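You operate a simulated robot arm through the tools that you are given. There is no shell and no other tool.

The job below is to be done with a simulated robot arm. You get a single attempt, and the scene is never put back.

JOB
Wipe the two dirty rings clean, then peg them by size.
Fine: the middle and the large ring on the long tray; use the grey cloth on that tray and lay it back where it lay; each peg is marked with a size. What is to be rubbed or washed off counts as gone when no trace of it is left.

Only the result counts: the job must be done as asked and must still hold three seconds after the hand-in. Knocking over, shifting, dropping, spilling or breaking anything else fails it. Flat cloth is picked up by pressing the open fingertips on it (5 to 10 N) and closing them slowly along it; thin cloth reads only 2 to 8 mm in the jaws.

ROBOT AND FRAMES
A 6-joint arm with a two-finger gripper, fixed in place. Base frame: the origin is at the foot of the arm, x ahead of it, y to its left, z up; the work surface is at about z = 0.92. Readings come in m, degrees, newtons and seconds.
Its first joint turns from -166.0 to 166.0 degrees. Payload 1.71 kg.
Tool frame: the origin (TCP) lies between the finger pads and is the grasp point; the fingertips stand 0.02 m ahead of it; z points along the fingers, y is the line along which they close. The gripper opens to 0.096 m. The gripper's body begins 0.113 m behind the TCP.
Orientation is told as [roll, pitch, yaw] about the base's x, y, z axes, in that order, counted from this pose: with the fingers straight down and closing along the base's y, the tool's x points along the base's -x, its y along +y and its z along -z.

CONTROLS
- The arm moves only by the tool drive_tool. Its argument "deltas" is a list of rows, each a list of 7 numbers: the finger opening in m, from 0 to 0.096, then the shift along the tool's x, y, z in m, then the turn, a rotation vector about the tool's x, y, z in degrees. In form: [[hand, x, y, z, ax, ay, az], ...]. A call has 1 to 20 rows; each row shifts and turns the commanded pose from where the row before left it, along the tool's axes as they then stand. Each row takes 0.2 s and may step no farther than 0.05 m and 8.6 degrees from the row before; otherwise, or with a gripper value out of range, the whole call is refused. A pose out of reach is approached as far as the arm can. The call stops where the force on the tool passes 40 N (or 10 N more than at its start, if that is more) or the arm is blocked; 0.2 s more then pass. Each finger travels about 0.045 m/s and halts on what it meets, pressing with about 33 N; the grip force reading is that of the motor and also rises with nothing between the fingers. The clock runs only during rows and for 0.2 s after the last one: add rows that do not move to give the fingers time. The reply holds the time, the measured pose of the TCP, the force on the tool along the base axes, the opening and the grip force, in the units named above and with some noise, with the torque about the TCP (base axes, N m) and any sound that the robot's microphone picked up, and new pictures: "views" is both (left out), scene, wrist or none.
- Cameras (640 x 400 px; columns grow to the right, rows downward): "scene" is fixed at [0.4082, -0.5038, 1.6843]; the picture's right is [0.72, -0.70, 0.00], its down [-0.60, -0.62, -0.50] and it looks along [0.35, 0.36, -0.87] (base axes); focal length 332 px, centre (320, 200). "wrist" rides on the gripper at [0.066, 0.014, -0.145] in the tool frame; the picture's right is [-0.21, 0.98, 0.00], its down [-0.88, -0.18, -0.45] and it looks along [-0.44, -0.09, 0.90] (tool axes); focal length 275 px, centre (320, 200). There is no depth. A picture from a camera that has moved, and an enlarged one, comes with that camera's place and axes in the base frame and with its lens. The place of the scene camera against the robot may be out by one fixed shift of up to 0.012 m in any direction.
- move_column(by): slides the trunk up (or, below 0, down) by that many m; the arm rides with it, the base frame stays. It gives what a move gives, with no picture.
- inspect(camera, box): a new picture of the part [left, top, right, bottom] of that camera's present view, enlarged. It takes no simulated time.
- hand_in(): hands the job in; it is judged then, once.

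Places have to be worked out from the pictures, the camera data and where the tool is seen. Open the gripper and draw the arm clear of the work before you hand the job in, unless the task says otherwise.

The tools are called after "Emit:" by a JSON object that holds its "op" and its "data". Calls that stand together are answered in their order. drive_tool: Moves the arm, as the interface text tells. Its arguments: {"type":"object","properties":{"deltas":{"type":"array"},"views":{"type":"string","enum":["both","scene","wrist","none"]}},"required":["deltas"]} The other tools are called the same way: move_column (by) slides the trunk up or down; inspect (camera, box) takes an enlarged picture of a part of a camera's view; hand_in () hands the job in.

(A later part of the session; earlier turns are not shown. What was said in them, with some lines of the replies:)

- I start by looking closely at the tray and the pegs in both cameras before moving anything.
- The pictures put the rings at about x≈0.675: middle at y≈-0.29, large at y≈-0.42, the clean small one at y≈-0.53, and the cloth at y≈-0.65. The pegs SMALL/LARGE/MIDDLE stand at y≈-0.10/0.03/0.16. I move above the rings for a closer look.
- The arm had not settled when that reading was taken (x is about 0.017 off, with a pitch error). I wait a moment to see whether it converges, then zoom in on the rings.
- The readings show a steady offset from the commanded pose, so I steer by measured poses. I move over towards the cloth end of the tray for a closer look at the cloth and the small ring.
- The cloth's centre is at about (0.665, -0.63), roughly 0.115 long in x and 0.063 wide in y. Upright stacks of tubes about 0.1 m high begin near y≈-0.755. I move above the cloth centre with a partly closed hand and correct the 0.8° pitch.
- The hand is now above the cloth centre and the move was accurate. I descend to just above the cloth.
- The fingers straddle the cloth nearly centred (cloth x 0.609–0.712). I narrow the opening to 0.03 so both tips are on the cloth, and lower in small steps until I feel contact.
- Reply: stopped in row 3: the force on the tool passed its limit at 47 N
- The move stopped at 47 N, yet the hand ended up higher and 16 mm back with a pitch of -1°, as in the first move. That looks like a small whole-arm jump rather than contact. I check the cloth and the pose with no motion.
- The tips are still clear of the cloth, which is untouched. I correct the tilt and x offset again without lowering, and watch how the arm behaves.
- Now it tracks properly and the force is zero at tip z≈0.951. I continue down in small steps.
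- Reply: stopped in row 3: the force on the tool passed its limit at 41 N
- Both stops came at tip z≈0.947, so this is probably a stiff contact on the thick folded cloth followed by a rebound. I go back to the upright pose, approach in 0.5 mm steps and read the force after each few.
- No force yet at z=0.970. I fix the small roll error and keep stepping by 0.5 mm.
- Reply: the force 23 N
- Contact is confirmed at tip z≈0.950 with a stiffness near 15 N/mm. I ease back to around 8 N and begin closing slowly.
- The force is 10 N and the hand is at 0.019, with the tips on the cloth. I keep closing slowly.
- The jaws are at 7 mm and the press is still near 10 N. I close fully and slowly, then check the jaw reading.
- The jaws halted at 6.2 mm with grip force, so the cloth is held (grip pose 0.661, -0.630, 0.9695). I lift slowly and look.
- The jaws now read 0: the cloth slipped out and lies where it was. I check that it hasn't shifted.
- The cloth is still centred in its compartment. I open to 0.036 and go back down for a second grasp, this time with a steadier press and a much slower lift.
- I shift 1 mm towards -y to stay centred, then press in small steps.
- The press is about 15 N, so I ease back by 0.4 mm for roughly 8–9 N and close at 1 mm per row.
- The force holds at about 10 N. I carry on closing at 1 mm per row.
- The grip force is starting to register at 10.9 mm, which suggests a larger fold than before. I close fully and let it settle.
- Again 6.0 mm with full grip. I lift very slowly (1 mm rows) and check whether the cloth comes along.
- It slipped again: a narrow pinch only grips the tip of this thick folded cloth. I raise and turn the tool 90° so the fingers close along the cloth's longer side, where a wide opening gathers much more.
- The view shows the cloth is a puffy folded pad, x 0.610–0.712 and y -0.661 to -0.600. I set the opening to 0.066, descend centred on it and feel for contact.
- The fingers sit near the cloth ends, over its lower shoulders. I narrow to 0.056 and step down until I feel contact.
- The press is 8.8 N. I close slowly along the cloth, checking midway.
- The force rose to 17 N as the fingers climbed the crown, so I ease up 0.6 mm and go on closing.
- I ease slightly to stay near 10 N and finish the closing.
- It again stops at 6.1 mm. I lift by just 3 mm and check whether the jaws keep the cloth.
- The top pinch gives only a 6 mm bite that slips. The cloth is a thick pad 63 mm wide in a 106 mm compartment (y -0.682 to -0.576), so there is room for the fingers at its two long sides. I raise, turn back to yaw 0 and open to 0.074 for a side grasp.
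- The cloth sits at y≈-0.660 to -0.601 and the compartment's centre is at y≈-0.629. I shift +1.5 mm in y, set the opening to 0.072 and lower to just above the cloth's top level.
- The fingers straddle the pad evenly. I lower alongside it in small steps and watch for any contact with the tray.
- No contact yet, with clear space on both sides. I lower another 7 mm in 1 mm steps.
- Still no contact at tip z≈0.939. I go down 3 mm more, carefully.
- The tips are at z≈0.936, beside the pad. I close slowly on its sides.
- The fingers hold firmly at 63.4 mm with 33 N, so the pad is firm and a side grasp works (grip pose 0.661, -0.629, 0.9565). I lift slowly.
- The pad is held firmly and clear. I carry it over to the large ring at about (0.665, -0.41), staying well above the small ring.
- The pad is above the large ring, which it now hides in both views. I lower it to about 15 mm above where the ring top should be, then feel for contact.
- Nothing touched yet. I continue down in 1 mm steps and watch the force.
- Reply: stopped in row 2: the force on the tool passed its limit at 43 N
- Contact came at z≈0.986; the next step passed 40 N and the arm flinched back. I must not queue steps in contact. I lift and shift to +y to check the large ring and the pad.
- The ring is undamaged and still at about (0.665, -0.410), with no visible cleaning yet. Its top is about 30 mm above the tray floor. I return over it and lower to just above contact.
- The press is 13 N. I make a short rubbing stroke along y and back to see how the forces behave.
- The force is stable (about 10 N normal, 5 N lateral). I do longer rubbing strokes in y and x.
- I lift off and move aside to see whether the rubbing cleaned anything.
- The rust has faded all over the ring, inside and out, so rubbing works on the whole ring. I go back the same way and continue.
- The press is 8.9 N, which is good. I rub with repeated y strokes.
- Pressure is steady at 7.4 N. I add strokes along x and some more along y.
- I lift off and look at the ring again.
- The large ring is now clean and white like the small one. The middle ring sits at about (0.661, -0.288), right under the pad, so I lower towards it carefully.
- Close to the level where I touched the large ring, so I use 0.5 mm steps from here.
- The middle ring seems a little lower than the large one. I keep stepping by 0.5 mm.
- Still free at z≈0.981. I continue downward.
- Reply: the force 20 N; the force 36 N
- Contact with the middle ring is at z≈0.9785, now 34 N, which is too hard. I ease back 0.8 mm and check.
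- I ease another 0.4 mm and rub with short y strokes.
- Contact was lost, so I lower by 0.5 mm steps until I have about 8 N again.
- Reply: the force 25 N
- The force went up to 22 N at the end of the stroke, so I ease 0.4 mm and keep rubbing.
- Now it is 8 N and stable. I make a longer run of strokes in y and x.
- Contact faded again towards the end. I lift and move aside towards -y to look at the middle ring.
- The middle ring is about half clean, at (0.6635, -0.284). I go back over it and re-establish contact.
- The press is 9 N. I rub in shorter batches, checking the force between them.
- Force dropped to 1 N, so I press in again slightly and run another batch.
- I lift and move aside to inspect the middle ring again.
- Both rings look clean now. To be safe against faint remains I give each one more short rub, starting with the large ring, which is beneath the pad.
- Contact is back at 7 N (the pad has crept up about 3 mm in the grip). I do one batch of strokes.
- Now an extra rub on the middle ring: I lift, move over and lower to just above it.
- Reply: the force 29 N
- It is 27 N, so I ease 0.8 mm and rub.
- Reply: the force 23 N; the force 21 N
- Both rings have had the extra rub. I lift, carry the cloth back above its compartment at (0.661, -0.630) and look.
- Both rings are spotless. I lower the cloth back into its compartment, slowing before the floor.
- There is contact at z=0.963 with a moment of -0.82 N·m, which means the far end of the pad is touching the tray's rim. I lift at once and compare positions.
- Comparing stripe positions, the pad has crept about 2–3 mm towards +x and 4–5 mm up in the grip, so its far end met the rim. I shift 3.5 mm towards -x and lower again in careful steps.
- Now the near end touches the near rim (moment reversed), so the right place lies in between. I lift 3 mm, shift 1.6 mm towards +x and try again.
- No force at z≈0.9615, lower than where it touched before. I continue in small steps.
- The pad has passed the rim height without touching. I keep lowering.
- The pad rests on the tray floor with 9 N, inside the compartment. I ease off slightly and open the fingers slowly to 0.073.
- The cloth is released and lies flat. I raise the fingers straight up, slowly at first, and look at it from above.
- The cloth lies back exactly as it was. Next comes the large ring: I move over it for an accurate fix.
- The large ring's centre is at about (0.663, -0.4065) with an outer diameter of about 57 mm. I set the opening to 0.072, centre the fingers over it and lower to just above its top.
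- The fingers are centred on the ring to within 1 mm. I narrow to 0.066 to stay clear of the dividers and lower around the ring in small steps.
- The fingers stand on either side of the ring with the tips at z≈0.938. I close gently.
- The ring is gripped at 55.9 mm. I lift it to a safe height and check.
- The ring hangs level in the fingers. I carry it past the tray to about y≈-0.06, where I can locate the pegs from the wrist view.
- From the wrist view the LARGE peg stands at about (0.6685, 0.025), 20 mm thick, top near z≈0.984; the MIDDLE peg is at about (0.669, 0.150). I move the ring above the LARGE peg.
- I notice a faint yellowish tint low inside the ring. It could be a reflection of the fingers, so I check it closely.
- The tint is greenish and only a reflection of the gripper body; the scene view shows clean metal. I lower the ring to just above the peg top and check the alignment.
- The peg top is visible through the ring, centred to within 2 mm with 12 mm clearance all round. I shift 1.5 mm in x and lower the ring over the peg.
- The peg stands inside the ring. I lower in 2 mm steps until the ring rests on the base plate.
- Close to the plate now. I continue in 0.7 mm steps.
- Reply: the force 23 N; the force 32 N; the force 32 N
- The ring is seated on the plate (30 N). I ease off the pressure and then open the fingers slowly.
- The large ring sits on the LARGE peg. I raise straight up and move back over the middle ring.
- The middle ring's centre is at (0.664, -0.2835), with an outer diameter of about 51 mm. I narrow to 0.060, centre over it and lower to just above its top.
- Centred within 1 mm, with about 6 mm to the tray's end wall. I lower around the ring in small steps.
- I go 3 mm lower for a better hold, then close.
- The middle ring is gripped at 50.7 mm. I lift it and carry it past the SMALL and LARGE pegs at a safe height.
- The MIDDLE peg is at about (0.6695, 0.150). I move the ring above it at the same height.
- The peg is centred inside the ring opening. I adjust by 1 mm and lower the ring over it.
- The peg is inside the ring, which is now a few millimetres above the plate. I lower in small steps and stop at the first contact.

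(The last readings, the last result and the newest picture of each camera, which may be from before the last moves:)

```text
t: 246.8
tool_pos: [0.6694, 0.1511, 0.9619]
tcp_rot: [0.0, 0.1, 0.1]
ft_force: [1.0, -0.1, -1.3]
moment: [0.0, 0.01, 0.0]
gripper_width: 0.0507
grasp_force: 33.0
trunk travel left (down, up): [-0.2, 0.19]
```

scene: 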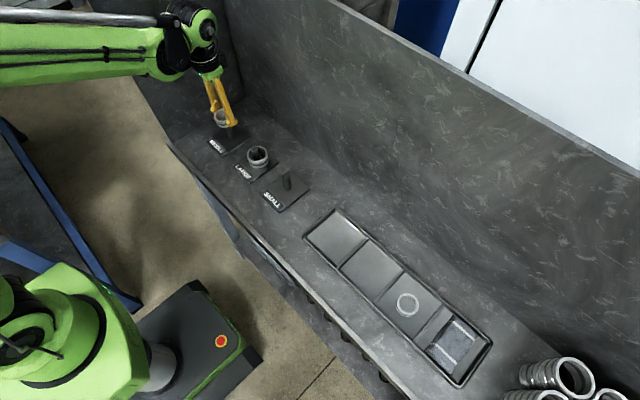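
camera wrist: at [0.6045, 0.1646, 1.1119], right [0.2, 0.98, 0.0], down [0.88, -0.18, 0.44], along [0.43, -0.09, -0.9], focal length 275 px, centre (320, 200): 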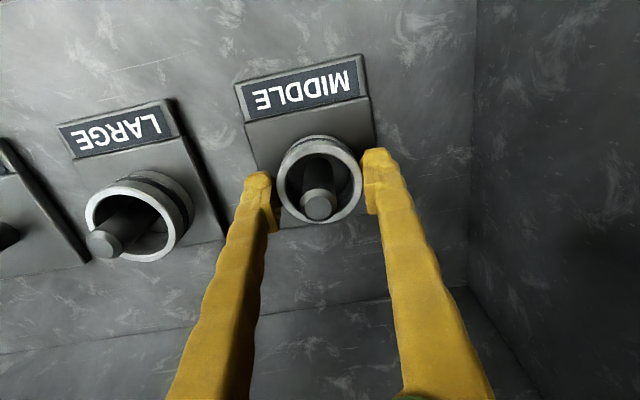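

Emit:
{"op": "drive_tool", "data": {"deltas": [[0.044, 0, 0, 0.0006, 0, 0, 0], [0.044, 0, 0, 0, 0, 0, 0]], "views": "none"}}

Emit:
{"op": "drive_tool", "data": {"deltas": [[0.044, 0, 0, 0.0006, 0, 0, 0], [0.044, 0, 0, 0, 0, 0, 0]], "views": "none"}}

Emit:
{"op": "drive_tool", "data": {"deltas": [[0.044, 0, 0, 0.0006, 0, 0, 0], [0.044, 0, 0, 0, 0, 0, 0]], "views": "none"}}

```text
t: 247.4
tool_pos: [0.6697, 0.1506, 0.9609]
tcp_rot: [0.0, 0.1, 0.1]
ft_force: [0.1, -0.3, -1.3]
moment: [0.02, 0.01, 0.03]
gripper_width: 0.0507
grasp_force: 33.0
trunk travel left (down, up): [-0.2, 0.19]
```

```text
t: 248.0
tool_pos: [0.6707, 0.1497, 0.9596]
tcp_rot: [0.0, 0.1, 0.1]
ft_force: [-0.2, -0.5, -1.5]
moment: [-0.03, -0.03, -0.01]
gripper_width: 0.051
grasp_force: 32.6
trunk travel left (down, up): [-0.2, 0.19]
```

```text
t: 248.6
tool_pos: [0.67, 0.1502, 0.9599]
tcp_rot: [0.0, 0.0, 0.1]
ft_force: [0.2, -0.3, -1.4]
moment: [0.01, -0.02, 0.03]
gripper_width: 0.051
grasp_force: 32.6
trunk travel left (down, up): [-0.2, 0.19]
```

Emit:
{"op": "drive_tool", "data": {"deltas": [[0.044, 0, 0, 0.0005, 0, 0, 0], [0.044, 0, 0, 0, 0, 0, 0]], "views": "none"}}

Emit:
{"op": "drive_tool", "data": {"deltas": [[0.044, 0, 0, 0.0005, 0, 0, 0], [0.044, 0, 0, 0, 0, 0, 0]], "views": "none"}}

```text
t: 249.2
tool_pos: [0.6686, 0.1504, 0.959]
tcp_rot: [0.0, 0.1, 0.1]
ft_force: [-0.4, 0.2, -1.8]
moment: [0.0, -0.03, 0.01]
gripper_width: 0.0507
grasp_force: 33.0
trunk travel left (down, up): [-0.2, 0.19]
```

```text
t: 249.8
tool_pos: [0.6689, 0.1497, 0.9605]
tcp_rot: [0.0, 0.1, 0.1]
ft_force: [0.8, 1.8, 5.1]
moment: [-0.02, 0.01, -0.01]
gripper_width: 0.0507
grasp_force: 33.2
trunk travel left (down, up): [-0.2, 0.19]
```

The ring touches the plate with 5 N. I open the fingers slowly to release it.

Emit:
{"op": "drive_tool", "data": {"deltas": [[0.048, 0, 0, 0, 0, 0, 0], [0.05, 0, 0, 0, 0, 0, 0], [0.052, 0, 0, 0, 0, 0, 0], [0.054, 0, 0, 0, 0, 0, 0], [0.058, 0, 0, 0, 0, 0, 0], [0.064, 0, 0, 0, 0, 0, 0], [0.07, 0, 0, 0, 0, 0, 0], [0.07, 0, 0, 0, 0, 0, 0]], "views": "wrist"}}

Emit:
{"op": "inspect", "data": {"camera": "scene", "box": [180, 80, 300, 160]}}

```text
t: 251.6
tool_pos: [0.6694, 0.1498, 0.9584]
tcp_rot: [0.0, 0.2, 0.0]
ft_force: [-1.2, 0.1, 0.3]
moment: [-0.01, 0.01, 0.02]
gripper_width: 0.0699
grasp_force: 0.0
trunk travel left (down, up): [-0.2, 0.19]
camera wrist: at [0.6041, 0.1635, 1.1048], right [0.2, 0.98, 0.0], down [0.88, -0.18, 0.44], along [0.43, -0.09, -0.9], focal length 275 px, centre (320, 200)
```

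wrist: 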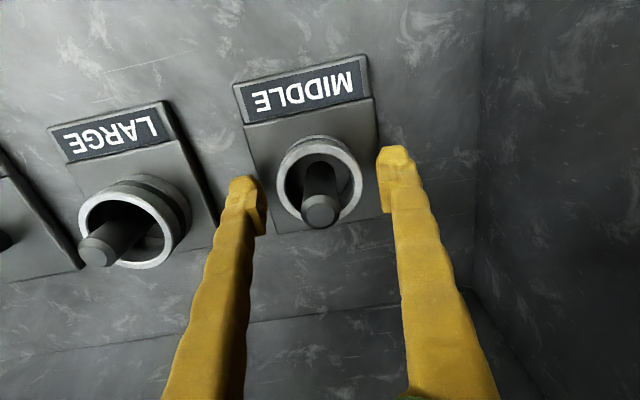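

```text
5.00 times, centred on (240, 120) of scene
camera zoom: at [0.4082, -0.5038, 1.6843], right [0.72, -0.7, 0.0], down [-0.6, -0.62, -0.5], along [0.35, 0.36, -0.87], focal length 1660 px, centre (720, 600)
```

zoom: 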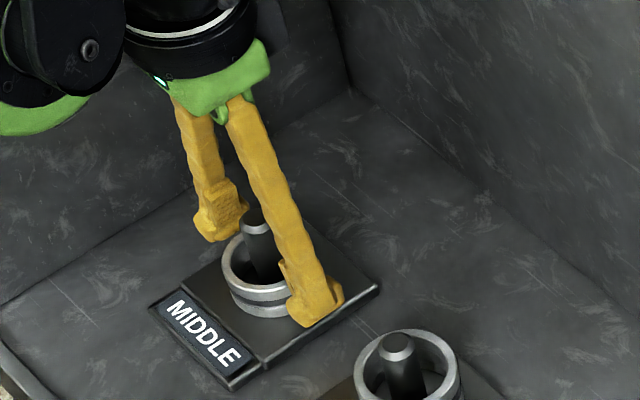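

Both rings are on their pegs. I raise straight up, draw the arm back near its starting place, open the hand and take a final look at everything.

Emit:
{"op": "drive_tool", "data": {"deltas": [[0.07, 0, 0, -0.01, 0, 0, 0], [0.07, 0, 0, -0.03, 0, 0, 0], [0.07, 0, 0, -0.04, 0, 0, 0], [0.07, 0, 0, -0.045, 0, 0, 0], [0.07, 0, 0, -0.045, 0, 0, 0], [0.08, 0, 0, -0.045, 0, 0, 0], [0.096, 0.02, 0, -0.04, 0, 0, 0], [0.096, 0.045, 0, 0, 0, 0, 0], [0.096, 0.045, 0, 0, 0, 0, 0], [0.096, 0.04, -0.01, 0, 0, 0, 0], [0.096, 0.03, -0.03, 0, 0, 0, 0], [0.096, 0, -0.04, 0, 0, 0, 0], [0.096, 0, -0.04, 0, 0, 0, 0], [0.096, 0, 0, 0, 0, 0, 0], [0.096, 0, 0, 0, 0, 0, 0]], "views": "both"}}

Emit:
{"op": "inspect", "data": {"camera": "scene", "box": [180, 100, 340, 200]}}

Emit:
{"op": "inspect", "data": {"camera": "scene", "box": [290, 190, 510, 390]}}

Emit:
{"op": "inspect", "data": {"camera": "wrist", "box": [300, 60, 560, 222]}}

```text
t: 254.8
tool_pos: [0.4905, 0.0283, 1.215]
tcp_rot: [0.0, 0.0, 0.1]
ft_force: [0.2, -0.8, -0.2]
moment: [-0.01, 0.0, 0.02]
gripper_width: 0.0959
grasp_force: 0.0
trunk travel left (down, up): [-0.2, 0.19]
camera wrist: at [0.4244, 0.0423, 1.3604], right [0.2, 0.98, 0.0], down [0.88, -0.18, 0.44], along [0.43, -0.09, -0.9], focal length 275 px, centre (320, 200)
```

scene: 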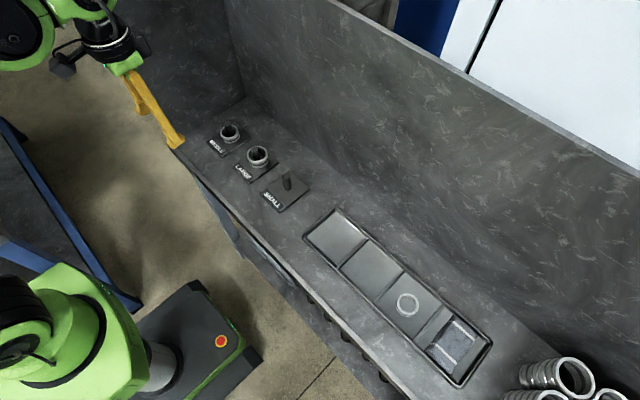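
wrist: 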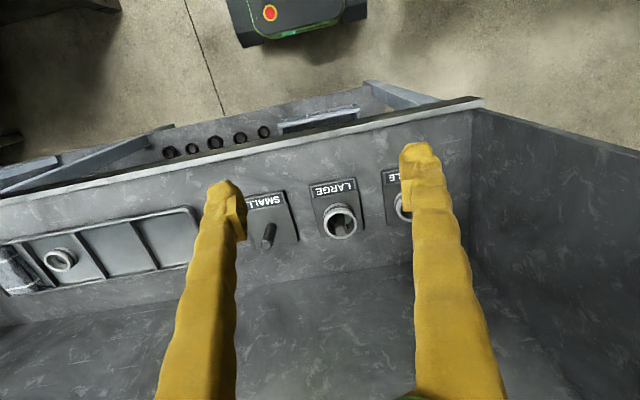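

```text
4.00 times, centred on (260, 150) of scene
camera zoom: at [0.4082, -0.5038, 1.6843], right [0.72, -0.7, 0.0], down [-0.6, -0.62, -0.5], along [0.35, 0.36, -0.87], focal length 1328 px, centre (560, 400)
```

zoom: 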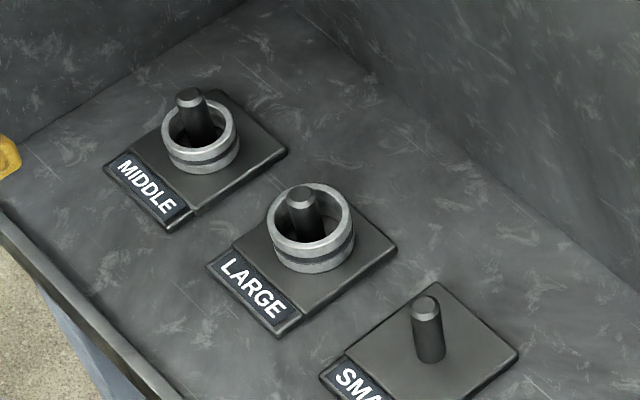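

```text
2.00 times, centred on (400, 290) of scene
camera zoom: at [0.4082, -0.5038, 1.6843], right [0.72, -0.7, 0.0], down [-0.6, -0.62, -0.5], along [0.35, 0.36, -0.87], focal length 664 px, centre (160, 20)
```

zoom: 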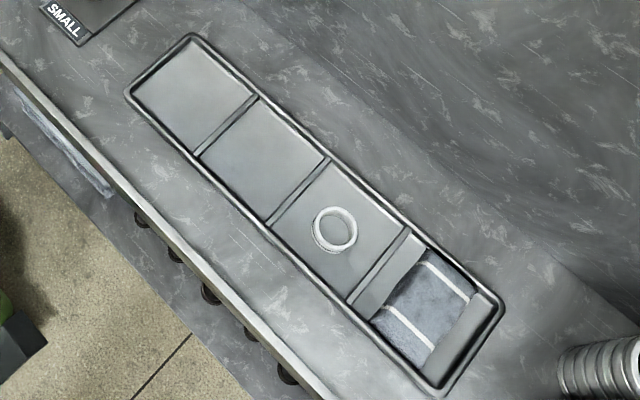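

```text
2.46 times, centred on (430, 141) of wrist
camera zoom: at [0.4244, 0.0423, 1.3604], right [0.2, 0.98, 0.0], down [0.88, -0.18, 0.44], along [0.43, -0.09, -0.9], focal length 678 px, centre (49, 345)
```

zoom: 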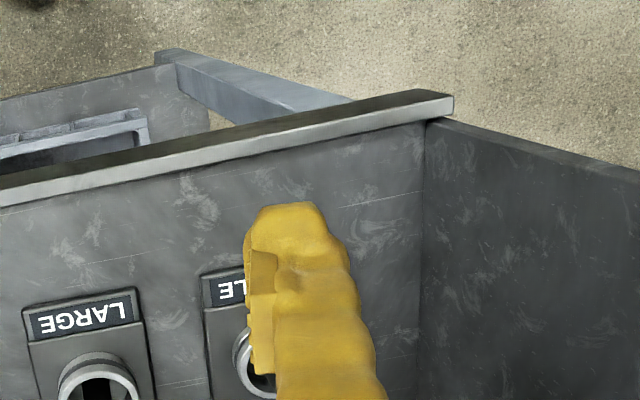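

The clean rings sit on the MIDDLE and LARGE pegs. The small ring, the tray and the tube stacks are undisturbed, the cloth lies back in its place, and the hand is open and clear. I hand the job in.

Emit:
{"op": "hand_in", "data": {}}

```text
The job is handed in.
```

I wiped both dirty rings clean and pegged them by size: the large ring on the LARGE peg and the middle ring on the MIDDLE peg. The job is handed in, but I have no verdict on it yet.

- **Rings:** After the last wipe, close-up pictures showed no rust on either ring. Each one rests on its peg's base plate.
- **Cloth:** It lies flat in its compartment again. Compared with the starting picture, it is within about 4 mm of where it lay. Lowering it back, its ends touched the tray's rims with up to 15 N before I found the right position.
- **Everything else:** In the final picture the small ring, the tray, the pegs and the tube stacks look undisturbed.
- **Hard contacts:** The arm stopped three times because I pressed too hard, twice on the cloth and once with the cloth on the large ring. While seating the large ring I pressed it on its plate with about 30 N before easing off. I saw no damage or shift from any of these.

The hand is open and the arm is clear of the work.
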